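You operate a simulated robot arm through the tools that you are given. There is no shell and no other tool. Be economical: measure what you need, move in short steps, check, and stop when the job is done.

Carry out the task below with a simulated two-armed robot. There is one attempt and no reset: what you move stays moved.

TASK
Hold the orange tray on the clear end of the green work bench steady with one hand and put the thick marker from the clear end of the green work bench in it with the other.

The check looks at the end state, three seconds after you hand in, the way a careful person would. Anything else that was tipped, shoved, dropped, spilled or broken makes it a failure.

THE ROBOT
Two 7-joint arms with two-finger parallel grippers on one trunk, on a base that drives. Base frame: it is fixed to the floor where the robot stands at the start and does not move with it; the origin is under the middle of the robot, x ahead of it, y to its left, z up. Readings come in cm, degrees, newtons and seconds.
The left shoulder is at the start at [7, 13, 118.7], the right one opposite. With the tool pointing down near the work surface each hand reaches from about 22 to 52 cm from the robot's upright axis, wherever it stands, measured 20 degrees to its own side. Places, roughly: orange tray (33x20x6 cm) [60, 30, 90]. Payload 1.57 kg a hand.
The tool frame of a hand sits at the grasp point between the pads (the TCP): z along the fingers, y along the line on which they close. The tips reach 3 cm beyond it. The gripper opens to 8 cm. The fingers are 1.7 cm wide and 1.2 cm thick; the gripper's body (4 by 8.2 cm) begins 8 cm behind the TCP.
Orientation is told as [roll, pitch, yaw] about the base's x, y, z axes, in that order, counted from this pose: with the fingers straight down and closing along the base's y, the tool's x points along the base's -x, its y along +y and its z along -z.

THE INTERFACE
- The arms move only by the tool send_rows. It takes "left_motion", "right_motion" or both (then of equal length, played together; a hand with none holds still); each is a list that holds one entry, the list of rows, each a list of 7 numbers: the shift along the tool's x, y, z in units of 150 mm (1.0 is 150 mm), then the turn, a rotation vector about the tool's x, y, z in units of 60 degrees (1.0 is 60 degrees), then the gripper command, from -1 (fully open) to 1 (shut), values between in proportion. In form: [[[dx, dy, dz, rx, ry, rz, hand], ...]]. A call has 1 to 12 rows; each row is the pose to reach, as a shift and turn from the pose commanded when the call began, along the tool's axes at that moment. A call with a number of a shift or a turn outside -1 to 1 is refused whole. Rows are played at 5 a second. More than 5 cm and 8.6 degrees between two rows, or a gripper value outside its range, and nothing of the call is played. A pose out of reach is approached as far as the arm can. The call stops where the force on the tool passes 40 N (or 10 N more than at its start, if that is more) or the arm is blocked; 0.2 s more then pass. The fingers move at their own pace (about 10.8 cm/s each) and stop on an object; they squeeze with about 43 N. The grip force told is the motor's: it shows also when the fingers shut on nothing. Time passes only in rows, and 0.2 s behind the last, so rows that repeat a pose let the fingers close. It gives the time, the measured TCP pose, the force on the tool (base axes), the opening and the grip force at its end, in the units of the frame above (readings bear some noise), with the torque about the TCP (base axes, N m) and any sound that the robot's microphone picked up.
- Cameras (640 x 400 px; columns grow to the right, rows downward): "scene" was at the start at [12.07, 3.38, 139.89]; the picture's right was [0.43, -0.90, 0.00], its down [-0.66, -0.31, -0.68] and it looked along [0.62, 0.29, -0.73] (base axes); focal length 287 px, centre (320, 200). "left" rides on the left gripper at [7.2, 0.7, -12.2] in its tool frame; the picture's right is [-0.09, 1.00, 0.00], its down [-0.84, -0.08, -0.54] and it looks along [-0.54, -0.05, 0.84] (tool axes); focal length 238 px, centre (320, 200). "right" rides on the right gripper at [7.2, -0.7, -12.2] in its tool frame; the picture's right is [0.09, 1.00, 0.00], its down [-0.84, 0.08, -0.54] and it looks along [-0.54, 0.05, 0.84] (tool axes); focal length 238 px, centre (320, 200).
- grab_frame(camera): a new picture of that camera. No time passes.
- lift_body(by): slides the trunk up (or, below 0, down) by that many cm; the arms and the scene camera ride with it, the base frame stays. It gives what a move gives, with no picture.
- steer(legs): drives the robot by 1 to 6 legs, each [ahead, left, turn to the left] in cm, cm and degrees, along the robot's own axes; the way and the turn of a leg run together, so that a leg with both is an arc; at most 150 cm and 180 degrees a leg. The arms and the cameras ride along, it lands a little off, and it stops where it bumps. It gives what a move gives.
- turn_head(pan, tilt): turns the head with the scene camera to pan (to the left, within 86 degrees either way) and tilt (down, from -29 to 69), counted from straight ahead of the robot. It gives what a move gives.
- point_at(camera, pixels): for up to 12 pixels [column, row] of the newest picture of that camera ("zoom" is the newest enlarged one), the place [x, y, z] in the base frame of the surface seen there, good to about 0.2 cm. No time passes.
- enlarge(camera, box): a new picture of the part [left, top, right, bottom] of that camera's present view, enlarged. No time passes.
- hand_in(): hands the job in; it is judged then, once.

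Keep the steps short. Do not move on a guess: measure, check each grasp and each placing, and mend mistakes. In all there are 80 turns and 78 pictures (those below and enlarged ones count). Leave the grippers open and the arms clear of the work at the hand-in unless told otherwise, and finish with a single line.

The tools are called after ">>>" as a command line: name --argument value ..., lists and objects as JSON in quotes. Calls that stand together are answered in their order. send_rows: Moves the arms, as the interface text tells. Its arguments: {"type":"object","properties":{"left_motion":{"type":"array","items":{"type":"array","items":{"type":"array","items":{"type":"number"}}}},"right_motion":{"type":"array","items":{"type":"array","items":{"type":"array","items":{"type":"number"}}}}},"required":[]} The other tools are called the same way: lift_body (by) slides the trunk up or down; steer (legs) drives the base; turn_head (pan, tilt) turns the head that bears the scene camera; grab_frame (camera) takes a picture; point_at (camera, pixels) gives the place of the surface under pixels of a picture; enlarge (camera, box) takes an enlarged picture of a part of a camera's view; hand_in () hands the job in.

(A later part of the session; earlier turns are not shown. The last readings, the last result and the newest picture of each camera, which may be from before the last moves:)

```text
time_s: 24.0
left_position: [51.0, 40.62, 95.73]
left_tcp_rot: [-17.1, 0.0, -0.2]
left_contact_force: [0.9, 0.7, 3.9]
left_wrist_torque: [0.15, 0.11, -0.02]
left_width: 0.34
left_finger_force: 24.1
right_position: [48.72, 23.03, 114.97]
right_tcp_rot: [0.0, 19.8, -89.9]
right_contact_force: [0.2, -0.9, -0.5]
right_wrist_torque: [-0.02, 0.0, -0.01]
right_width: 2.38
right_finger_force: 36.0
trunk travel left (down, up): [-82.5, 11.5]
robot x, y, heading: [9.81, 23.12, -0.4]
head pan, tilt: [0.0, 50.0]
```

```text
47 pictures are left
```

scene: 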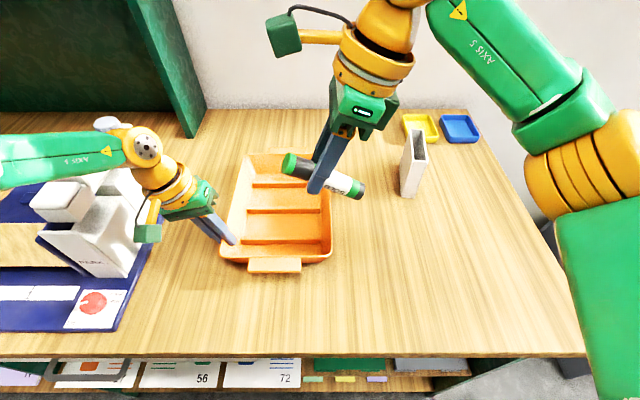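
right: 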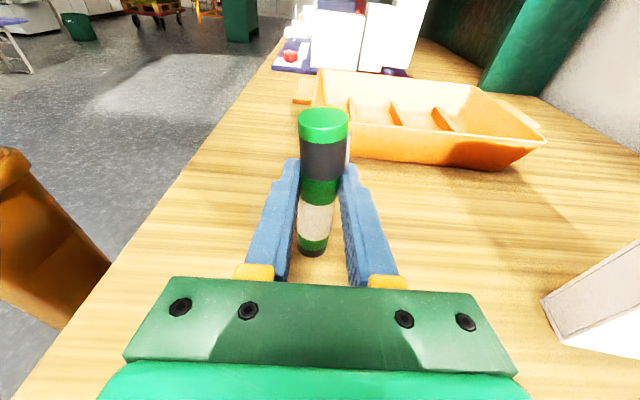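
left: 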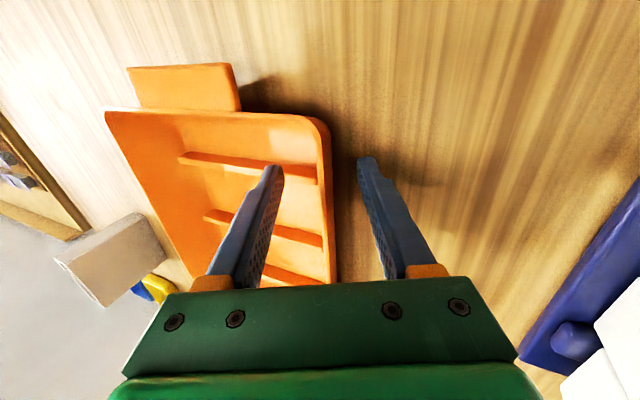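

The marker is held firmly at an angle over the tray. To keep the right wrist camera clear of the left hand, I'll place with the tool straight down (marker within 10° of level), over the second compartment at about (56.2, 31).

>>> send_rows --right_motion '[[[0.1, 0.125, 0.06, 0, -0.083, 0, 1], [0.2, 0.25, 0.15, 0, -0.167, 0, 1], [0.3, 0.375, 0.3, 0, -0.25, 0, 1], [0.387, 0.5, 0.496, 0, -0.333, 0, 1]]]'

>>> grab_frame --camera "scene"

>>> grab_frame --camera "right"

>>> grab_frame --camera "left"

```text
time_s: 25.0
left_position: [51.06, 40.68, 95.72]
left_tcp_rot: [-17.1, 0.0, 0.0]
left_contact_force: [0.4, 1.2, 2.0]
left_wrist_torque: [0.19, 0.3, -0.09]
left_width: 0.34
left_finger_force: 24.1
right_position: [51.55, 25.9, 109.62]
right_tcp_rot: [0.0, 0.6, -89.9]
right_contact_force: [-0.2, 0.4, -0.5]
right_wrist_torque: [-0.01, -0.01, -0.01]
right_width: 2.37
right_finger_force: 36.0
right hand out of reach, approached as far as the arm can: row 2, 3, 4
trunk travel left (down, up): [-82.5, 11.5]
robot x, y, heading: [10.01, 22.86, -0.1]
head pan, tilt: [0.0, 50.0]
```

```text
46 pictures are left
```

scene: 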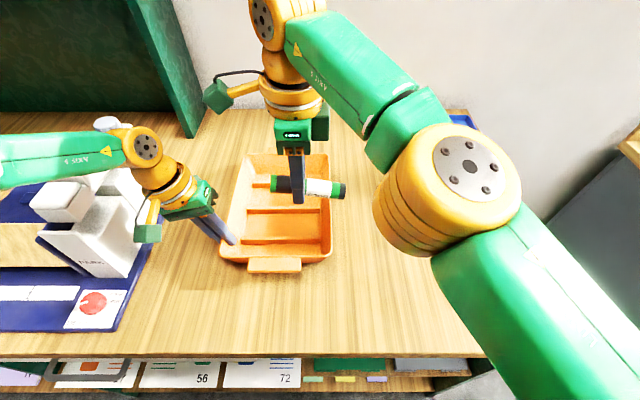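

```text
45 pictures are left
```

right: 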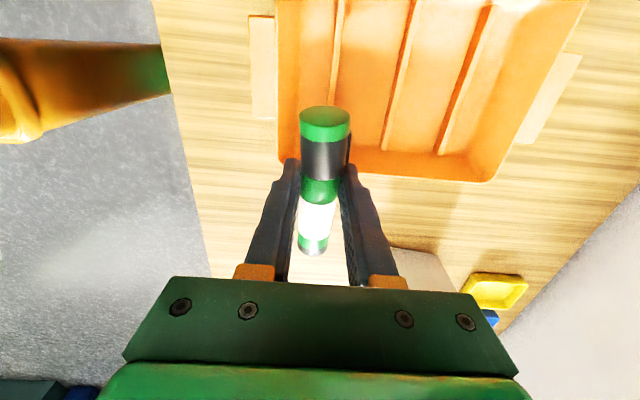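

```text
44 pictures are left
```

left: 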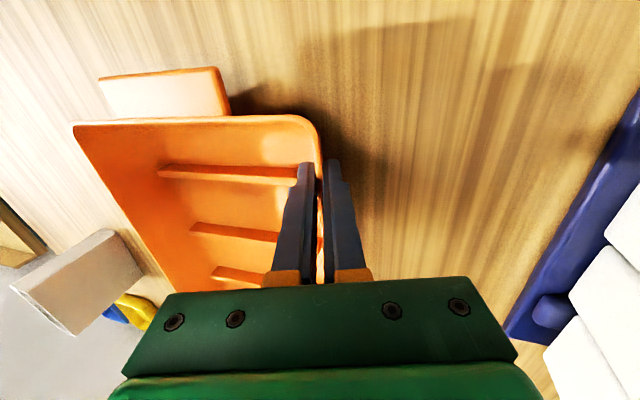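

The right arm is at its limit here, and its wrist camera points toward the left hand. I'll back off and yaw the hand 180° so the camera faces away. The lean that levels the marker then also goes toward the right shoulder. First 60°.

>>> send_rows --right_motion '[[[-0.067, -0.05, 0, 0, 0, -0.125, 1], [-0.134, -0.1, 0, 0, 0, -0.25, 1], [-0.2, -0.15, 0, 0, 0, -0.375, 1], [-0.267, -0.2, 0, 0, 0, -0.5, 1], [-0.267, -0.2, 0, 0, 0, -0.625, 1], [-0.267, -0.2, 0, 0, 0, -0.75, 1], [-0.267, -0.2, 0, 0, 0, -0.875, 1], [-0.267, -0.2, 0, 0, 0, -1, 1]]]'

>>> send_rows --right_motion '[[[0, 0, 0, 0, 0, -0.125, 1], [0, 0, 0, 0, 0, -0.25, 1], [0, 0, 0, 0, 0, -0.375, 1], [0, 0, 0, 0, 0, -0.5, 1], [0, 0, 0, 0, 0, -0.625, 1], [0, 0, 0, 0, 0, -0.75, 1], [0, 0, 0, 0, 0, -0.875, 1], [0, 0, 0, 0, 0, -1, 1]]]'

>>> grab_frame --camera "scene"

```text
time_s: 26.8
left_position: [51.11, 40.47, 95.65]
left_tcp_rot: [-17.1, -0.1, -0.1]
left_contact_force: [-0.4, 0.3, 0.4]
left_wrist_torque: [0.17, 0.05, 0.01]
left_width: 0.35
left_finger_force: 24.2
right_position: [48.53, 21.71, 109.69]
right_tcp_rot: [-0.1, 0.1, -29.8]
right_contact_force: [0.0, -0.4, 0.2]
right_wrist_torque: [0.0, 0.0, -0.03]
right_width: 2.4
right_finger_force: 35.9
trunk travel left (down, up): [-82.5, 11.5]
robot x, y, heading: [9.87, 22.96, -0.2]
head pan, tilt: [0.0, 50.0]
```

```text
time_s: 28.6
left_position: [51.15, 40.6, 95.81]
left_tcp_rot: [-17.1, 0.0, 0.0]
left_contact_force: [-1.0, 0.3, 1.4]
left_wrist_torque: [0.13, 0.02, 0.04]
left_width: 0.36
left_finger_force: 24.5
right_position: [48.57, 21.72, 109.74]
right_tcp_rot: [0.1, -0.1, 30.3]
right_contact_force: [0.0, 0.1, -0.1]
right_wrist_torque: [0.01, 0.04, 0.02]
right_width: 2.39
right_finger_force: 35.5
trunk travel left (down, up): [-82.5, 11.5]
robot x, y, heading: [10.08, 23.07, -0.1]
head pan, tilt: [0.0, 50.0]
```

```text
43 pictures are left
```

scene: 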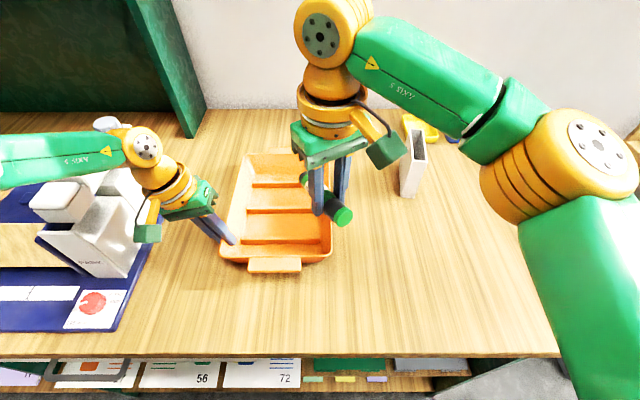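

Rotation works well. I'll finish the last 60° to yaw +90.

>>> send_rows --right_motion '[[[0, 0, 0, 0, 0, -0.125, 1], [0, 0, 0, 0, 0, -0.25, 1], [0, 0, 0, 0, 0, -0.375, 1], [0, 0, 0, 0, 0, -0.5, 1], [0, 0, 0, 0, 0, -0.625, 1], [0, 0, 0, 0, 0, -0.75, 1], [0, 0, 0, 0, 0, -0.875, 1], [0, 0, 0, 0, 0, -1, 1]]]'

>>> grab_frame --camera "scene"

```text
time_s: 30.4
left_position: [51.15, 40.39, 95.69]
left_tcp_rot: [-17.0, -0.1, 0.0]
left_contact_force: [-0.2, -1.3, 3.1]
left_wrist_torque: [0.08, 0.09, -0.07]
left_width: 0.33
left_finger_force: 24.6
right_position: [38.69, 19.4, 110.38]
right_tcp_rot: [-0.1, 0.0, 88.8]
right_contact_force: [0.0, 0.2, -0.9]
right_wrist_torque: [-0.02, 0.0, 0.02]
right_width: 2.41
right_finger_force: 36.2
right hand out of reach, approached as far as the arm can: row 4, 5, 6, 7, 8
trunk travel left (down, up): [-82.5, 11.5]
robot x, y, heading: [10.12, 22.77, 0.0]
head pan, tilt: [0.0, 50.0]
```

```text
42 pictures are left
```

scene: 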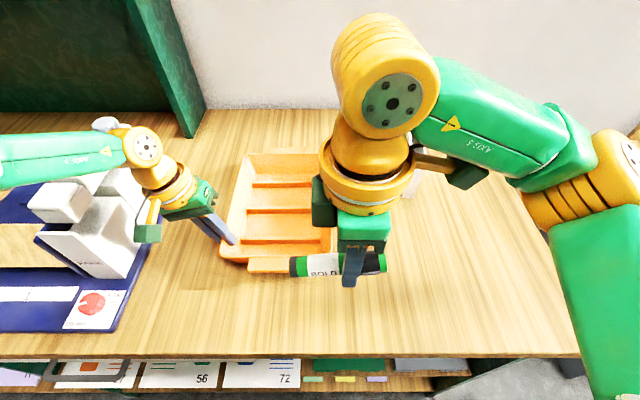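

At yaw 90° the arm pulled back to x 38.7. I'll test whether adding the levelling lean and going slightly lower lets it move forward over the tray, with the marker staying above the rim.

>>> send_rows --right_motion '[[[0, 0, 0.1, 0, -0.08, 0, 1], [0, 0, 0.25, 0, -0.167, 0, 1], [-0.13, -0.13, 0.4, 0, -0.2, 0, 1], [-0.26, -0.26, 0.4, 0, -0.2, 0, 1], [-0.4, -0.4, 0.4, 0, -0.2, 0, 1], [-0.53, -0.53, 0.4, 0, -0.2, 0, 1]]]'

>>> grab_frame --camera "scene"

```text
time_s: 31.8
left_position: [51.15, 40.48, 95.68]
left_tcp_rot: [-17.3, 0.1, -0.1]
left_contact_force: [1.3, -2.0, 5.2]
left_wrist_torque: [-0.08, 0.37, 0.09]
left_width: 0.36
left_finger_force: 24.4
right_position: [39.73, 25.07, 110.13]
right_tcp_rot: [-1.0, -13.5, 87.7]
right_contact_force: [0.6, 0.9, -0.9]
right_wrist_torque: [-0.09, -0.01, -0.01]
right_width: 2.4
right_finger_force: 35.7
right hand out of reach, approached as far as the arm can: row 2, 3, 4, 5, 6
trunk travel left (down, up): [-82.5, 11.5]
robot x, y, heading: [10.17, 22.9, -0.0]
head pan, tilt: [0.0, 50.0]
```

```text
41 pictures are left
```

scene: 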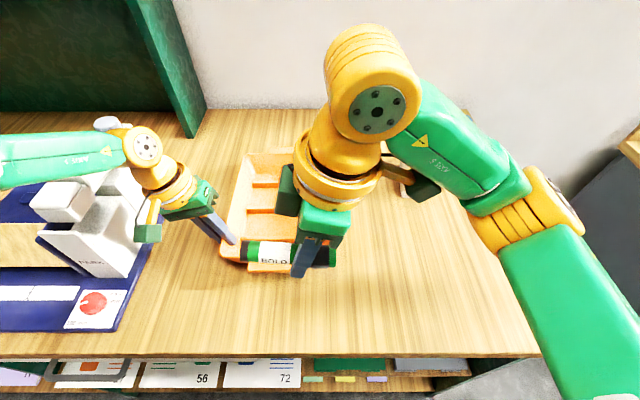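

The yaw +90 pose is wrist-limited, so the better fix is the base position: about 10 cm further left puts both arms in a comfortable range. I'll release the tray and back the left hand out along its axis, while the right hand yaws back with the marker.

>>> send_rows --left_motion '[[[0, 0, 0, 0, 0, 0, 0.5], [0, 0, 0, 0, 0, 0, -0.25], [0, 0, 0, 0, 0, 0, -0.25], [0, 0, -0.1, 0, 0, 0, -0.25], [0, 0, -0.25, 0, 0, 0, -0.25], [0, 0, -0.4, 0, 0, 0, -0.25], [0, 0, -0.6, 0, 0, 0, -0.25], [0, 0, -0.8, 0, 0, 0, -0.25]]]' --right_motion '[[[0, 0, 0, 0, 0, 0.125, 1], [0, 0, 0, 0, 0, 0.25, 1], [0, 0, 0, 0, 0, 0.375, 1], [0, 0, 0, 0, 0, 0.5, 1], [0, 0, 0, 0, 0, 0.625, 1], [0, 0, 0, 0, 0, 0.75, 1], [0, 0, 0, 0, 0, 0.875, 1], [0, 0, 0, 0, 0, 1, 1]]]'

>>> grab_frame --camera "scene"

```text
time_s: 33.6
left_position: [51.0, 44.04, 107.1]
left_tcp_rot: [-17.1, 0.0, -0.1]
left_contact_force: [0.4, -0.9, -0.7]
left_wrist_torque: [-0.01, -0.02, -0.02]
left_width: 5.02
left_finger_force: 0.1
right_position: [39.85, 24.98, 110.27]
right_tcp_rot: [11.5, -7.5, 26.6]
right_contact_force: [-0.5, -0.7, 0.4]
right_wrist_torque: [-0.01, 0.03, 0.02]
right_width: 2.39
right_finger_force: 35.9
trunk travel left (down, up): [-82.5, 11.5]
robot x, y, heading: [10.09, 22.96, -0.0]
head pan, tilt: [0.0, 50.0]
```

```text
40 pictures are left
```

scene: 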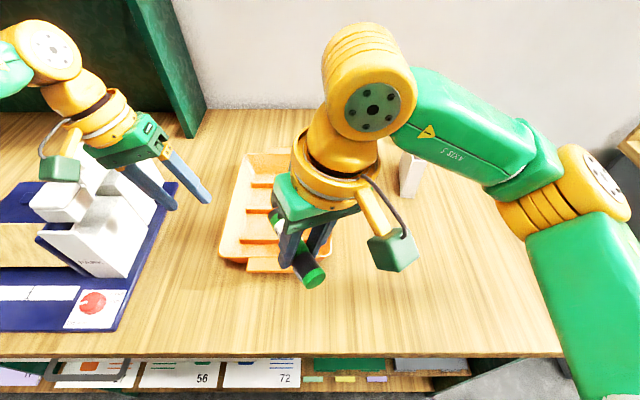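

>>> send_rows --left_motion '[[[0.1, -0.08, -0.09, 0, 0, 0, -0.25], [0.3, -0.16, -0.18, 0, 0, 0, -0.25], [0.5, -0.25, -0.27, 0, 0, 0, -0.25], [0.7, -0.33, -0.35, 0, 0, 0, -0.25], [0.867, -0.41, -0.432, 0, 0, 0, -0.25]]]' --right_motion '[[[0.036, -0.07, 0, 0, 0, 0.13, 1], [0.072, -0.14, 0, 0, 0, 0.26, 1], [0.108, -0.21, 0, 0, 0, 0.39, 1], [0.144, -0.28, 0, 0, 0, 0.52, 1], [0.18, -0.356, 0, 0, 0, 0.65, 1]]]'

>>> grab_frame --camera "scene"

```text
time_s: 34.8
left_position: [38.28, 40.09, 114.88]
left_tcp_rot: [-17.0, -0.1, -0.1]
left_contact_force: [-0.6, 0.4, -0.5]
left_wrist_torque: [0.01, -0.02, 0.03]
left_width: 5.01
left_finger_force: 0.1
right_position: [39.89, 19.19, 109.03]
right_tcp_rot: [13.8, 1.2, -11.4]
right_contact_force: [0.2, -0.8, -0.9]
right_wrist_torque: [0.04, 0.0, -0.01]
right_width: 2.4
right_finger_force: 35.4
trunk travel left (down, up): [-82.5, 11.5]
robot x, y, heading: [9.76, 22.74, 0.1]
head pan, tilt: [0.0, 50.0]
```

```text
39 pictures are left
```

scene: 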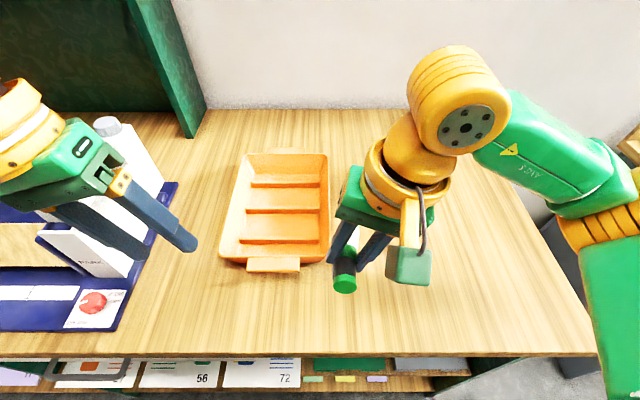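

The tray sits where it was. With both hands clear and above the machine's height, I'll drive 10 cm left.

>>> steer --legs '[[0, 10, 0]]'

>>> grab_frame --camera "scene"

```text
time_s: 36.0
left_position: [38.29, 49.9, 114.89]
left_tcp_rot: [-16.8, -0.1, -0.1]
left_contact_force: [-0.2, -0.5, 0.3]
left_wrist_torque: [0.03, 0.04, 0.0]
left_width: 5.01
left_finger_force: 0.1
right_position: [40.0, 28.99, 108.83]
right_tcp_rot: [13.9, 1.2, -11.3]
right_contact_force: [0.5, -0.3, -0.2]
right_wrist_torque: [0.03, 0.0, 0.01]
right_width: 2.4
right_finger_force: 35.9
trunk travel left (down, up): [-82.5, 11.5]
robot x, y, heading: [9.64, 32.91, -0.2]
head pan, tilt: [0.0, 50.0]
```

```text
38 pictures are left
```

scene: 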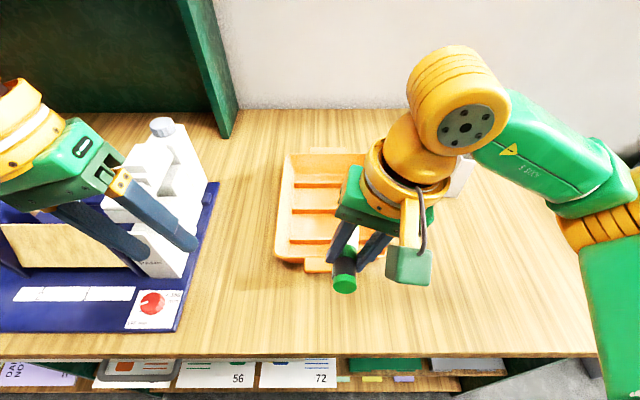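

Now I'll yaw the right hand back to -90° (60° first, then the rest with levelling).

>>> send_rows --right_motion '[[[0, 0, 0, 0, 0, 0.125, 1], [0, 0, 0, 0, 0, 0.25, 1], [0, 0, 0, 0, 0, 0.375, 1], [0, 0, 0, 0, 0, 0.5, 1], [0, 0, 0, 0, 0, 0.625, 1], [0, 0, 0, 0, 0, 0.75, 1], [0, 0, 0, 0, 0, 0.875, 1], [0, 0, 0, 0, 0, 1, 1]]]'

>>> send_rows --right_motion '[[[0, 0, 0, 0, 0, 0.105, 1], [0, 0, 0, 0, 0, 0.21, 1], [0, 0, 0, 0, 0, 0.31, 1]]]'

```text
time_s: 37.8
left_position: [38.43, 50.35, 114.92]
left_tcp_rot: [-17.0, 0.0, -0.2]
left_contact_force: [0.3, 0.1, 0.6]
left_wrist_torque: [0.02, 0.01, 0.0]
left_width: 4.98
left_finger_force: 0.0
right_position: [39.97, 29.42, 108.9]
right_tcp_rot: [5.9, 12.3, -71.0]
right_contact_force: [-0.5, -0.9, -0.6]
right_wrist_torque: [0.0, -0.01, 0.03]
right_width: 2.41
right_finger_force: 36.3
trunk travel left (down, up): [-82.5, 11.5]
robot x, y, heading: [9.97, 33.02, -0.1]
head pan, tilt: [0.0, 50.0]
```

```text
time_s: 38.5
left_position: [38.45, 50.13, 114.84]
left_tcp_rot: [-17.1, 0.0, -0.1]
left_contact_force: [-0.5, 0.4, 0.5]
left_wrist_torque: [0.0, 0.03, 0.01]
left_width: 5.0
left_finger_force: 0.1
right_position: [40.11, 29.31, 108.78]
right_tcp_rot: [1.5, 13.7, -90.0]
right_contact_force: [0.9, -1.5, -0.6]
right_wrist_torque: [0.0, -0.05, -0.01]
right_width: 2.38
right_finger_force: 35.7
trunk travel left (down, up): [-82.5, 11.5]
robot x, y, heading: [9.52, 33.0, 0.1]
head pan, tilt: [0.0, 50.0]
```

>>> send_rows --right_motion '[[[0.03, 0.233, 0.0, 0, -0.085, 0, 1], [0.06, 0.466, 0.05, 0, -0.17, 0, 1], [0.09, 0.7, 0.1, 0, -0.25, 0, 1], [0.11, 0.933, 0.164, 0, -0.333, 0, 1]]]'

>>> grab_frame --camera "scene"

```text
time_s: 39.5
left_position: [38.32, 50.54, 114.72]
left_tcp_rot: [-17.3, 0.0, 0.0]
left_contact_force: [0.5, -0.5, 0.3]
left_wrist_torque: [-0.07, 0.03, -0.01]
left_width: 4.99
left_finger_force: 0.0
right_position: [54.08, 31.61, 107.55]
right_tcp_rot: [1.7, -6.7, -90.0]
right_contact_force: [0.9, 0.8, -0.5]
right_wrist_torque: [0.07, 0.06, -0.02]
right_width: 2.37
right_finger_force: 35.2
trunk travel left (down, up): [-82.5, 11.5]
robot x, y, heading: [10.23, 33.15, -0.2]
head pan, tilt: [0.0, 50.0]
```

```text
37 pictures are left
```

scene: 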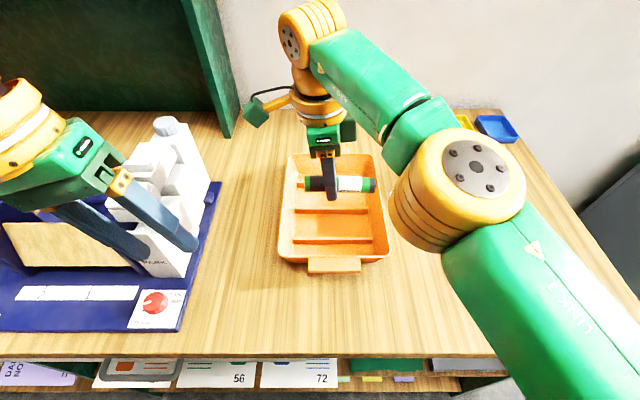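

The right hand now reaches the second compartment well. I'll move it slightly right and lean it away from the left hand's space, and bring the left hand over the wall at x≈50.2.

>>> send_rows --left_motion '[[[-0.16, -0.05, 0.1, 0, 0, 0, -0.25], [-0.32, -0.1, 0.25, 0, 0, 0, -0.25], [-0.48, -0.16, 0.4, 0, 0, 0, -0.25], [-0.64, -0.21, 0.55, 0, 0, 0, -0.25], [-0.79, -0.26, 0.7, 0, 0, 0, -0.25]]]' --right_motion '[[[-0.1, 0.05, 0.01, 0, 0.06, 0, 1], [-0.2, 0.1, 0.02, 0, 0.12, 0, 1], [-0.265, 0.147, 0.03, 0, 0.1667, 0, 1], [-0.265, 0.147, 0.03, 0, 0.1667, 0, 1], [-0.265, 0.147, 0.03, 0, 0.1667, 0, 1]]]'

>>> grab_frame --camera "left"

>>> grab_frame --camera "scene"

```text
time_s: 40.8
left_position: [50.34, 43.37, 105.91]
left_tcp_rot: [-17.1, 0.1, 0.0]
left_contact_force: [0.2, -0.5, -0.4]
left_wrist_torque: [0.01, 0.04, 0.03]
left_width: 5.02
left_finger_force: 0.1
right_position: [56.38, 27.3, 107.25]
right_tcp_rot: [1.4, 3.7, -90.1]
right_contact_force: [0.4, -0.5, 0.5]
right_wrist_torque: [0.01, 0.01, 0.03]
right_width: 2.38
right_finger_force: 36.3
trunk travel left (down, up): [-82.5, 11.5]
robot x, y, heading: [10.03, 32.94, 0.0]
head pan, tilt: [0.0, 50.0]
```

```text
36 pictures are left
```

left: 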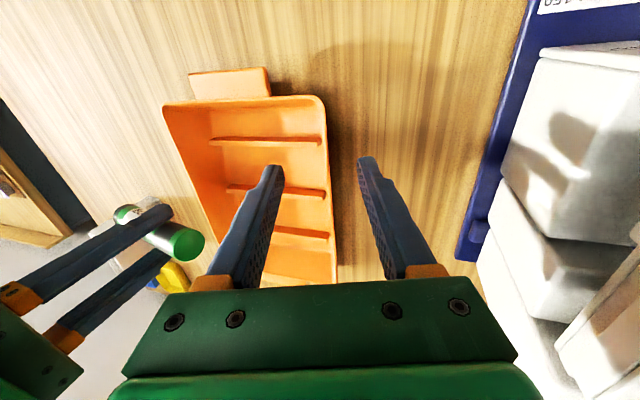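

```text
35 pictures are left
```

scene: 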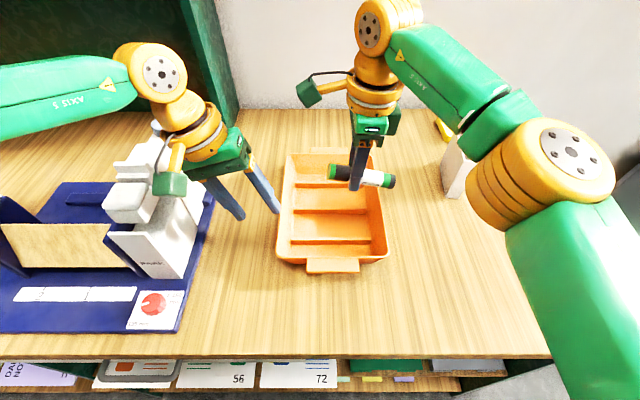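

>>> enlarge --camera "scene" --box '[200, 140, 440, 290]'

>>> point_at --camera "zoom" --pixels '[[206, 295], [210, 270], [214, 245], [230, 150], [495, 260], [350, 215], [290, 215], [300, 265], [320, 120], [380, 345], [350, 195], [350, 270]]'

```text
2.67 times, centred on (320, 215) of scene
```

zoom: 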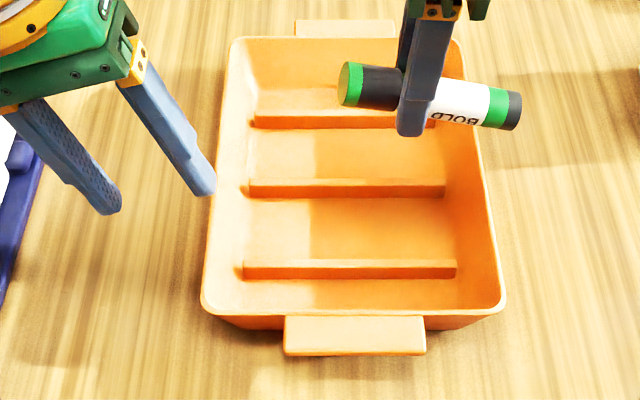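

```text
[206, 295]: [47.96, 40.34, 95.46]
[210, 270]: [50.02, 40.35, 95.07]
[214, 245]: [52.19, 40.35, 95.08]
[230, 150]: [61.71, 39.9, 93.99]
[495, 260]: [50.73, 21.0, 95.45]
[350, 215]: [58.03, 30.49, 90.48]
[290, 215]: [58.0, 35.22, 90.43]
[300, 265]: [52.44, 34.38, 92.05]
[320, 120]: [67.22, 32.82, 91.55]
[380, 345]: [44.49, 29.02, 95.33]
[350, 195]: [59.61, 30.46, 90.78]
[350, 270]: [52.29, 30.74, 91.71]
```

The tray rests flat with its rim centre at y≈40.5. I'll lower the left hand straddling the wall.

>>> send_rows --left_motion '[[[0, 0.017, 0.2, 0, 0, 0, -0.25], [0, 0.017, 0.4, 0, 0, 0, -0.25], [0, 0.017, 0.55, 0, 0, 0, -0.25], [0, 0.017, 0.64, 0, 0, 0, -0.25], [0, 0.017, 0.7, 0, 0, 0, -0.25]]]'

>>> grab_frame --camera "left"

```text
time_s: 42.0
left_position: [48.27, 42.33, 96.93]
left_tcp_rot: [-17.1, -0.1, -0.1]
left_contact_force: [0.3, -0.5, 0.1]
left_wrist_torque: [-0.03, 0.0, -0.04]
left_width: 4.98
left_finger_force: 0.0
left hand out of reach, approached as far as the arm can: row 2, 3, 4, 5
right_position: [56.17, 27.35, 107.27]
right_tcp_rot: [1.6, 3.7, -90.2]
right_contact_force: [-0.2, 0.5, 0.1]
right_wrist_torque: [-0.01, 0.02, -0.02]
right_width: 2.39
right_finger_force: 35.8
trunk travel left (down, up): [-82.5, 11.5]
robot x, y, heading: [9.83, 32.97, -0.4]
head pan, tilt: [0.0, 50.0]
```

```text
33 pictures are left
```

left: 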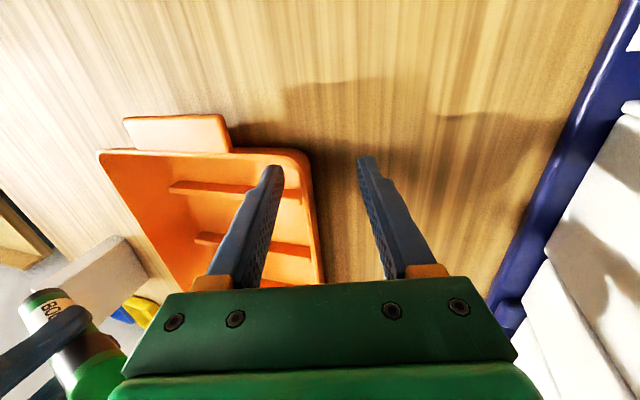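

The left arm meets a joint limit at this height, though it reached the same spot fine when higher. Lowering the trunk instead keeps the arm shape. I'll raise the left hand to directly above the wall (50.3, 40.5, 106) and lift the right hand 7 cm to compensate.

>>> send_rows --left_motion '[[[0, 0, -0.2, 0, 0, 0, -0.25], [0, 0, -0.4, 0, 0, 0, -0.25], [-0.07, -0.15, -0.537, 0, 0, 0, -0.25], [-0.137, -0.293, -0.537, 0, 0, 0, -0.25]]]' --right_motion '[[[0, 0, -0.12, 0, 0, 0, 1], [0, 0, -0.24, 0, 0, 0, 1], [0, 0, -0.36, 0, 0, 0, 1], [0, 0, -0.47, 0, 0, 0, 1]]]'

>>> grab_frame --camera "scene"

```text
time_s: 43.0
left_position: [49.9, 41.13, 105.83]
left_tcp_rot: [-17.1, 0.0, -0.1]
left_contact_force: [0.5, 0.3, 0.4]
left_wrist_torque: [0.02, 0.01, -0.02]
left_width: 5.01
left_finger_force: 0.1
left hand out of reach, approached as far as the arm can: row 4
right_position: [55.07, 26.53, 113.93]
right_tcp_rot: [1.6, 3.7, -90.1]
right_contact_force: [-0.2, -0.2, -0.5]
right_wrist_torque: [0.02, 0.0, -0.01]
right_width: 2.38
right_finger_force: 36.6
right hand out of reach, approached as far as the arm can: row 3, 4
trunk travel left (down, up): [-82.5, 11.5]
robot x, y, heading: [10.09, 32.85, 0.1]
head pan, tilt: [0.0, 50.0]
```

```text
32 pictures are left
```

scene: 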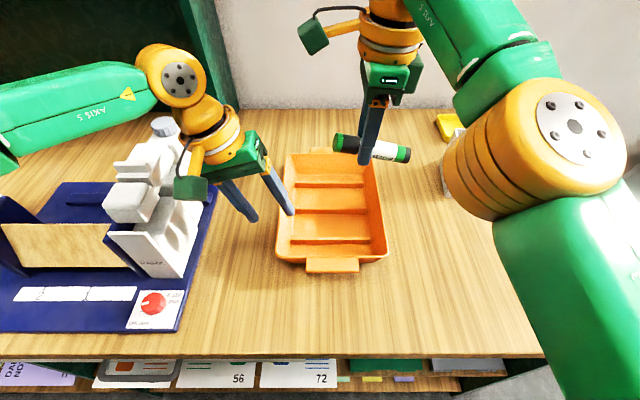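

Before lowering the trunk I'll check the clearance between the left forearm and the machine below it.

>>> point_at --camera "scene" --pixels '[[30, 145], [80, 125], [130, 110], [10, 160], [165, 125], [140, 165], [190, 185], [200, 160], [125, 205], [180, 170], [160, 145], [60, 80]]'

```text
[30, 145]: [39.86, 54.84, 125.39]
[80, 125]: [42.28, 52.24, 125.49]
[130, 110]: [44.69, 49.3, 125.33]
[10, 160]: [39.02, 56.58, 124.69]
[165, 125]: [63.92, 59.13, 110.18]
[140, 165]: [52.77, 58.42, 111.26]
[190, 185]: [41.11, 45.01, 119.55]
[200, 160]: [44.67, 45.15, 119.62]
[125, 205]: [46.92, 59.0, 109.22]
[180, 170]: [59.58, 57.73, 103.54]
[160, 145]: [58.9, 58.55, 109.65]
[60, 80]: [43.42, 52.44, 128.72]
```

Clearance is ample (forearm z≥124, machine top 111). I'll shift the base 0.7 cm right to line the left hand up over the wall, then lower the trunk partway.

>>> steer --legs '[[0, -0.7, 0]]'

>>> lift_body --by -6

>>> grab_frame --camera "left"

>>> grab_frame --camera "scene"

```text
time_s: 43.7
left_position: [49.85, 40.55, 105.75]
left_tcp_rot: [-17.2, 0.0, -0.1]
left_contact_force: [0.1, 0.2, -0.1]
left_wrist_torque: [-0.02, 0.01, 0.03]
left_width: 5.03
left_finger_force: 0.1
right_position: [55.01, 25.94, 114.18]
right_tcp_rot: [1.5, 3.7, -90.1]
right_contact_force: [0.6, 0.7, -0.7]
right_wrist_torque: [-0.01, 0.02, -0.02]
right_width: 2.37
right_finger_force: 35.6
trunk travel left (down, up): [-82.5, 11.5]
robot x, y, heading: [10.23, 32.12, 0.0]
head pan, tilt: [0.0, 50.0]
```

```text
time_s: 44.7
left_position: [49.75, 40.48, 99.85]
left_tcp_rot: [-17.1, -0.2, 0.0]
left_contact_force: [0.4, 0.2, 0.2]
left_wrist_torque: [0.02, 0.01, 0.0]
left_width: 4.98
left_finger_force: 0.0
right_position: [55.11, 25.85, 108.22]
right_tcp_rot: [1.5, 3.7, -90.1]
right_contact_force: [0.4, 0.6, -0.5]
right_wrist_torque: [0.03, 0.0, -0.01]
right_width: 2.4
right_finger_force: 36.0
trunk travel left (down, up): [-76.5, 17.5]
robot x, y, heading: [10.04, 32.34, -0.2]
head pan, tilt: [0.0, 50.0]
```

```text
31 pictures are left
```

left: 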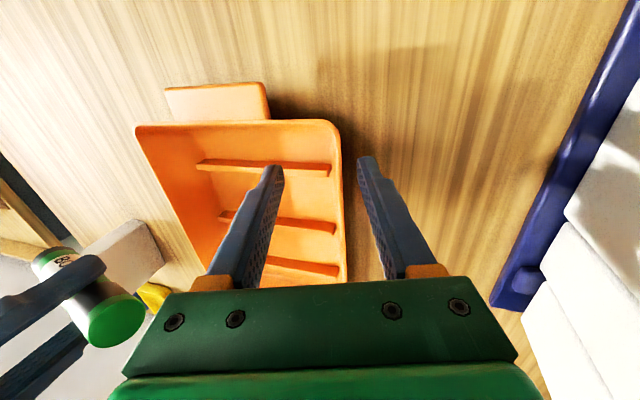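

```text
30 pictures are left
```

scene: 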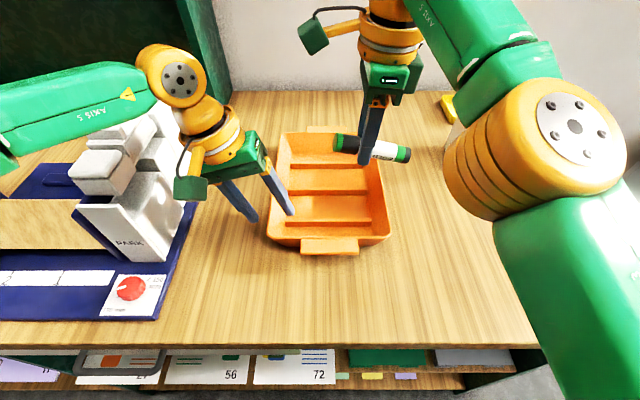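

Alignment looks right: the rim lies between the finger pads. I'll lower the trunk 4 cm more.

>>> lift_body --by -4

>>> grab_frame --camera "left"

>>> enlarge --camera "scene" --box '[160, 110, 420, 270]'

```text
time_s: 45.5
left_position: [49.81, 40.44, 95.82]
left_tcp_rot: [-17.2, -0.1, 0.1]
left_contact_force: [1.0, 0.6, 0.0]
left_wrist_torque: [-0.02, 0.02, -0.02]
left_width: 5.0
left_finger_force: 0.1
right_position: [55.14, 25.97, 104.14]
right_tcp_rot: [1.5, 3.7, -90.2]
right_contact_force: [-0.5, 0.6, -0.1]
right_wrist_torque: [0.04, 0.02, -0.02]
right_width: 2.41
right_finger_force: 35.6
trunk travel left (down, up): [-72.5, 21.5]
robot x, y, heading: [9.92, 32.29, -0.2]
head pan, tilt: [0.0, 50.0]
```

```text
29 pictures are left
```

left: 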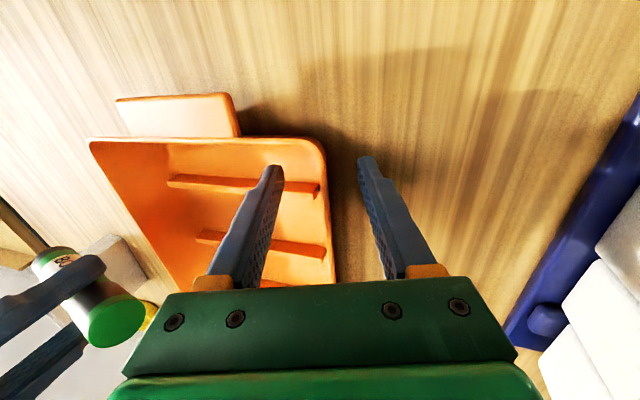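

```text
2.46 times, centred on (290, 190) of scene
```

zoom: 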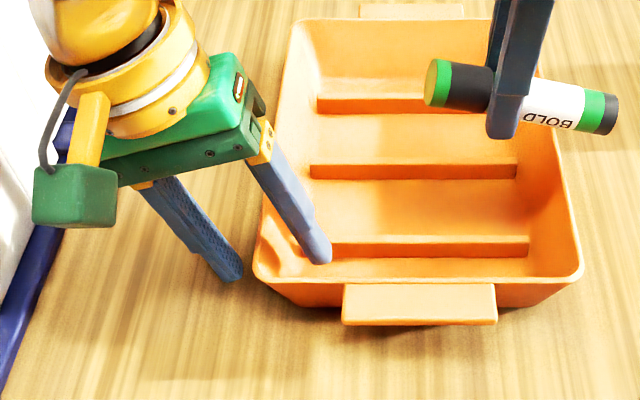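

The wall is between the fingers. I'll close slowly and check.

>>> send_rows --left_motion '[[[0, 0, 0, 0, 0, 0, 0.2], [0, 0, 0, 0, 0, 0, 0.5], [0, 0, 0, 0, 0, 0, 0.7], [0, 0, 0, 0, 0, 0, 0.95], [0, 0, 0, 0, 0, 0, 0.95]]]'

>>> enlarge --camera "scene" --box '[160, 110, 420, 270]'

>>> point_at --camera "zoom" --pixels '[[576, 240], [574, 260], [420, 300], [350, 205], [420, 205], [500, 205], [420, 170], [420, 245], [290, 90], [440, 75], [615, 115], [505, 130]]'

```text
time_s: 46.7
left_position: [49.8, 40.53, 95.78]
left_tcp_rot: [-17.1, -0.1, 0.0]
left_contact_force: [-0.6, 0.6, 0.4]
left_wrist_torque: [0.18, 0.24, -0.04]
left_width: 0.32
left_finger_force: 24.8
right_position: [55.04, 25.97, 104.41]
right_tcp_rot: [1.5, 3.7, -90.1]
right_contact_force: [-0.2, 0.0, 0.7]
right_wrist_torque: [0.02, -0.02, -0.03]
right_width: 2.4
right_finger_force: 36.0
trunk travel left (down, up): [-72.5, 21.5]
robot x, y, heading: [9.91, 32.02, -0.1]
head pan, tilt: [0.0, 50.0]
```

```text
2.46 times, centred on (290, 190) of scene
```

zoom: 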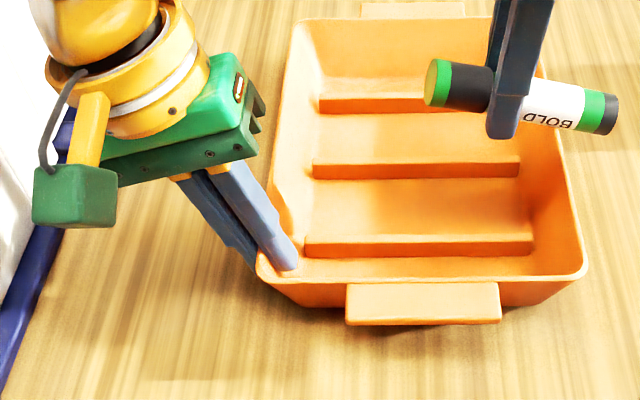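

```text
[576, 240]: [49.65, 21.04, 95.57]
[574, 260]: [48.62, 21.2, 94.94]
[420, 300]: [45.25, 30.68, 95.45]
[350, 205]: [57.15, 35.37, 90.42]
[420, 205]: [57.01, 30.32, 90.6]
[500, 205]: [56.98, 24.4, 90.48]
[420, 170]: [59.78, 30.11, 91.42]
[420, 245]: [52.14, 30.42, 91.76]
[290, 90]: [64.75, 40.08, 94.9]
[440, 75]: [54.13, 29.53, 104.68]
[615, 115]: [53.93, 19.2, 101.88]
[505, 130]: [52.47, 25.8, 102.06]
```

The tray is held and level (rim z 95.5 on both sides). Now I'll move the right hand over the middle of the second compartment, x≈56, y≈31, and level the marker further.

>>> send_rows --right_motion '[[[0.11, 0.02, 0.0, 0, -0.04, 0, 1], [0.22, 0.04, 0.05, 0, -0.08, 0, 1], [0.324, 0.06, 0.1, 0, -0.11, 0, 1], [0.324, 0.06, 0.1, 0, -0.11, 0, 1]]]'

>>> grab_frame --camera "scene"

>>> grab_frame --camera "right"

```text
time_s: 47.7
left_position: [49.82, 40.54, 95.85]
left_tcp_rot: [-17.0, 0.0, 0.0]
left_contact_force: [0.7, -0.4, 0.2]
left_wrist_torque: [0.21, 0.26, -0.04]
left_width: 0.3
left_finger_force: 24.3
right_position: [53.69, 29.96, 101.72]
right_tcp_rot: [1.4, -2.9, -90.4]
right_contact_force: [0.0, 0.1, -0.2]
right_wrist_torque: [-0.02, 0.02, -0.01]
right_width: 2.41
right_finger_force: 36.2
right hand out of reach, approached as far as the arm can: row 1, 2, 3, 4
trunk travel left (down, up): [-72.5, 21.5]
robot x, y, heading: [9.99, 32.35, 0.2]
head pan, tilt: [0.0, 50.0]
```

```text
26 pictures are left
```

scene: 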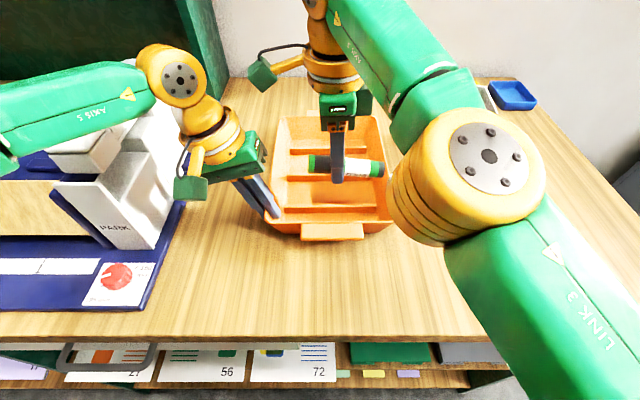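

```text
25 pictures are left
```

right: 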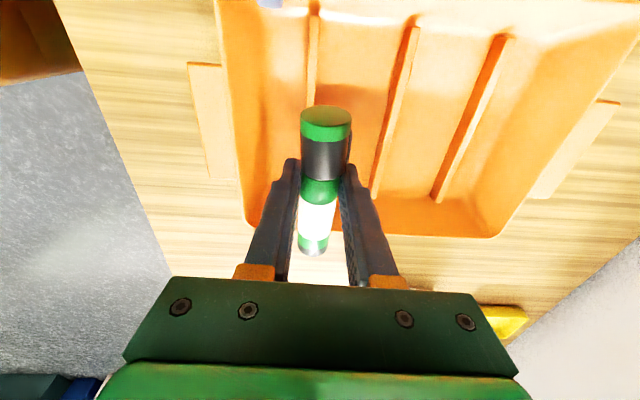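

Height is limiting reach; going lower extends it. I'll descend to z≈97 while easing forward. The marker stays above the ribs.

>>> send_rows --right_motion '[[[0.02, 0.0, 0.1, 0, 0, 0, 1], [0.04, 0.05, 0.2, 0, 0, 0, 1], [0.06, 0.1, 0.31, 0, 0, 0, 1], [0.06, 0.153, 0.31, 0, 0, 0, 1]]]'

>>> enlarge --camera "scene" --box '[160, 90, 420, 250]'

>>> grab_frame --camera "right"

```text
time_s: 48.7
left_position: [49.76, 40.46, 95.75]
left_tcp_rot: [-17.1, 0.0, 0.0]
left_contact_force: [0.0, -0.4, 0.2]
left_wrist_torque: [0.22, 0.05, 0.08]
left_width: 0.32
left_finger_force: 23.7
right_position: [54.94, 29.78, 96.98]
right_tcp_rot: [1.5, -2.9, -90.3]
right_contact_force: [0.0, -0.5, -0.6]
right_wrist_torque: [0.02, -0.02, -0.01]
right_width: 2.42
right_finger_force: 35.2
right hand out of reach, approached as far as the arm can: row 3, 4
trunk travel left (down, up): [-72.5, 21.5]
robot x, y, heading: [10.09, 32.45, -0.0]
head pan, tilt: [0.0, 50.0]
```

```text
2.46 times, centred on (290, 170) of scene
```

zoom: 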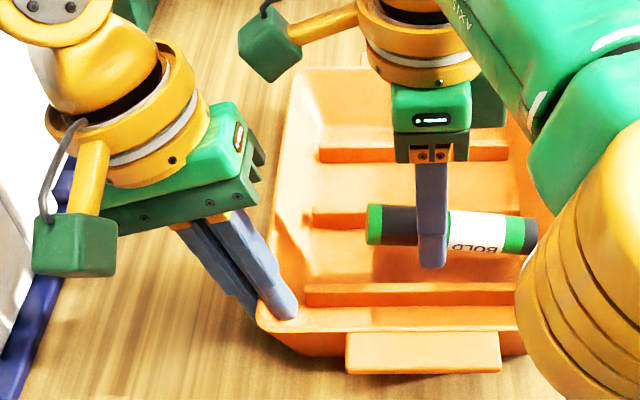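

```text
23 pictures are left
```

right: 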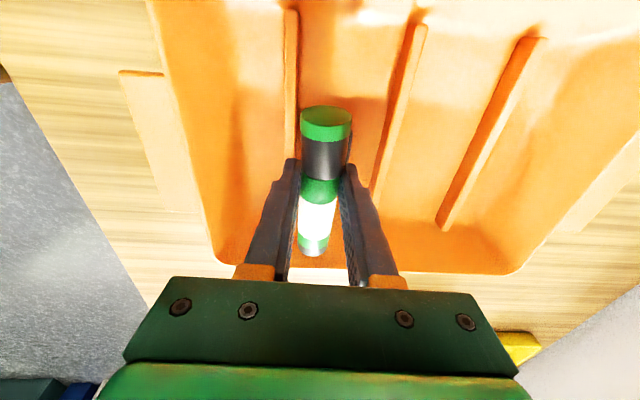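

The marker is inside the tray above the compartment. I'll descend 2 cm, which leaves the tips just above the ribs, and nudge toward y 30.8.

>>> send_rows --right_motion '[[[0.02, 0.0, 0.05, 0, 0, 0, 1], [0.045, 0.0, 0.09, 0, 0, 0, 1], [0.07, 0.015, 0.13, 0, 0, 0, 1], [0.07, 0.02, 0.13, 0, 0, 0, 1]]]'

>>> enlarge --camera "scene" --box '[230, 130, 400, 240]'

>>> enlarge --camera "left" --box '[0, 60, 400, 310]'

```text
time_s: 49.7
left_position: [49.69, 40.48, 95.77]
left_tcp_rot: [-17.0, -0.1, 0.0]
left_contact_force: [5.0, 3.3, -6.3]
left_wrist_torque: [0.71, -0.39, 0.26]
left_width: 0.37
left_finger_force: 24.1
right_position: [55.11, 30.76, 95.2]
right_tcp_rot: [1.6, -2.9, -90.2]
right_contact_force: [-4.2, -4.2, 11.8]
right_wrist_torque: [-0.03, 0.38, 0.15]
right_width: 2.39
right_finger_force: 36.3
right hand out of reach, approached as far as the arm can: row 1, 2
trunk travel left (down, up): [-72.5, 21.5]
robot x, y, heading: [9.83, 32.19, -0.3]
head pan, tilt: [0.0, 50.0]
```

```text
3.64 times, centred on (315, 185) of scene
```

zoom: 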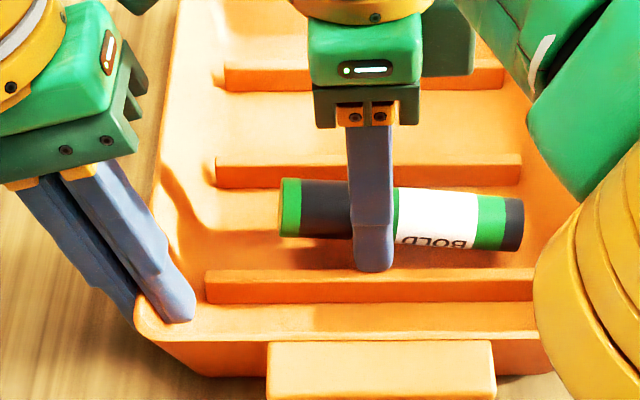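

```text
1.60 times, centred on (200, 185) of left
```

zoom: 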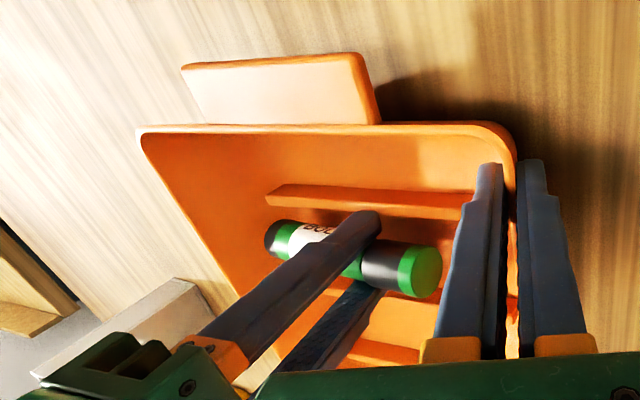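

The lower end of the marker has touched the tray floor (≈12 N upward), and it sits between the ribs. I'll relieve 0.2 cm and open slowly.

>>> send_rows --right_motion '[[[0, 0, -0.015, 0, 0, 0, 1], [0, 0, -0.015, 0, 0, 0, 0.35], [0, 0, -0.015, 0, 0, 0, 0.2], [0, 0, -0.015, 0, 0, 0, 0], [0, 0, -0.015, 0, 0, 0, 0], [0, 0, -0.015, 0, 0, 0, 0]]]'

>>> enlarge --camera "scene" --box '[230, 130, 400, 240]'

```text
time_s: 51.1
left_position: [49.85, 40.62, 95.89]
left_tcp_rot: [-17.1, 0.0, -0.2]
left_contact_force: [-0.4, -0.4, -0.2]
left_wrist_torque: [0.23, 0.23, -0.01]
left_width: 0.33
left_finger_force: 24.7
right_position: [55.17, 30.73, 95.36]
right_tcp_rot: [1.6, -2.9, -90.2]
right_contact_force: [-0.1, 0.0, -0.1]
right_wrist_torque: [-0.01, 0.03, -0.01]
right_width: 4.0
right_finger_force: 0.0
trunk travel left (down, up): [-72.5, 21.5]
robot x, y, heading: [9.64, 31.89, -0.1]
head pan, tilt: [0.0, 50.0]
```

```text
3.64 times, centred on (315, 185) of scene
```

zoom: 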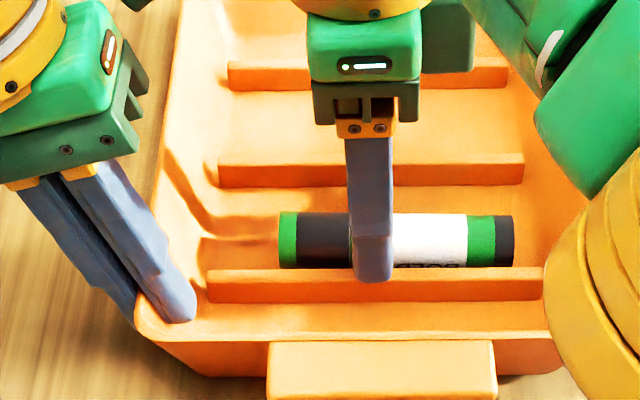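

The marker lies flat in the compartment. I'll lift the right hand 3 cm, then draw it up and to the right, away from the left hand.

>>> send_rows --right_motion '[[[0, 0, -0.1, 0, 0, 0, 0], [0, 0, -0.23, 0, 0, 0, 0], [-0.15, 0, -0.4, 0, 0, 0, 0], [-0.35, 0, -0.55, 0, 0, 0, 0], [-0.55, -0.1, -0.7, 0, 0, 0, 0], [-0.8, -0.2, -0.8, 0, 0, 0, 0], [-1, -0.3, -0.8, 0, 0, 0, 0]]]'

>>> grab_frame --camera "scene"

```text
time_s: 52.7
left_position: [49.79, 40.32, 95.81]
left_tcp_rot: [-17.1, 0.0, 0.0]
left_contact_force: [0.4, -0.2, 0.9]
left_wrist_torque: [0.28, 0.1, -0.04]
left_width: 0.36
left_finger_force: 24.7
right_position: [53.95, 22.39, 106.68]
right_tcp_rot: [1.4, -2.8, -90.3]
right_contact_force: [0.1, 0.7, 0.5]
right_wrist_torque: [0.0, 0.02, -0.02]
right_width: 4.01
right_finger_force: 0.1
right hand out of reach, approached as far as the arm can: row 1, 2, 3, 4, 5, 6, 7
trunk travel left (down, up): [-72.5, 21.5]
robot x, y, heading: [9.86, 32.14, -0.1]
head pan, tilt: [0.0, 50.0]
```

```text
19 pictures are left
```

scene: 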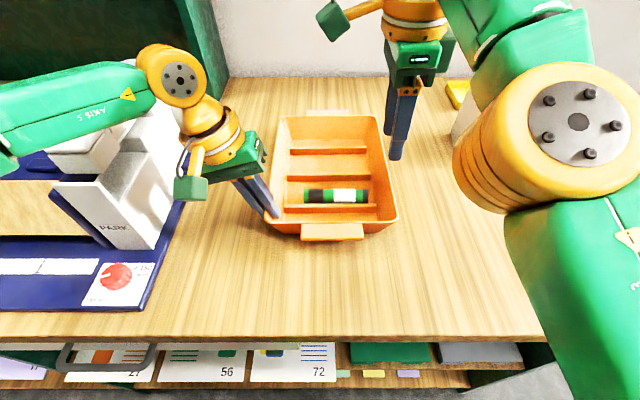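

The marker is in the tray and the right hand is clear. Now I'll release the tray and withdraw the left hand along its axis while the right hand moves further away.

>>> send_rows --left_motion '[[[0, 0, 0, 0, 0, 0, 0.7], [0, 0, 0, 0, 0, 0, 0.3], [0, 0, 0, 0, 0, 0, -0.1], [0, 0, -0.1, 0, 0, 0, -0.1], [0, 0, -0.25, 0, 0, 0, -0.1], [0, 0, -0.42, 0, 0, 0, -0.1], [0, 0, -0.6, 0, 0, 0, -0.1], [0, 0, -0.8, 0, 0, 0, -0.1]]]' --right_motion '[[[0, -0.06, 0, 0, 0, 0, 0], [-0.05, -0.12, 0, 0, 0, 0, 0], [-0.1, -0.18, 0, 0, 0, 0, 0], [-0.16, -0.25, 0, 0, 0, 0, 0], [-0.22, -0.32, 0, 0, 0, 0, 0], [-0.28, -0.4, 0, 0, 0, 0, 0], [-0.34, -0.47, 0, 0, 0, 0, 0], [-0.4, -0.53, 0, 0, 0, 0, 0]]]'

>>> grab_frame --camera "scene"

```text
time_s: 54.5
left_position: [50.04, 44.89, 106.34]
left_tcp_rot: [-17.1, -0.1, -0.1]
left_contact_force: [-0.5, 0.3, 0.3]
left_wrist_torque: [0.01, 0.04, 0.04]
left_width: 4.38
left_finger_force: 0.1
left hand out of reach, approached as far as the arm can: row 8
right_position: [54.02, 22.7, 106.71]
right_tcp_rot: [1.4, -2.9, -90.2]
right_contact_force: [0.0, -0.7, -0.3]
right_wrist_torque: [-0.02, 0.03, 0.03]
right_width: 4.01
right_finger_force: 0.0
right hand out of reach, approached as far as the arm can: row 1, 2, 3, 4, 5, 6, 7, 8
trunk travel left (down, up): [-72.5, 21.5]
robot x, y, heading: [9.75, 32.23, 0.1]
head pan, tilt: [0.0, 50.0]
```

```text
18 pictures are left
```

scene: 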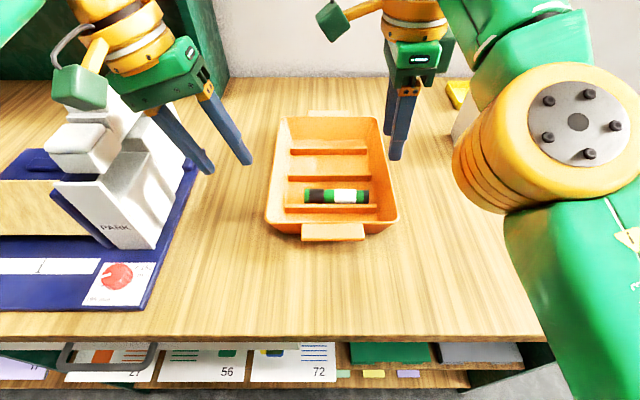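

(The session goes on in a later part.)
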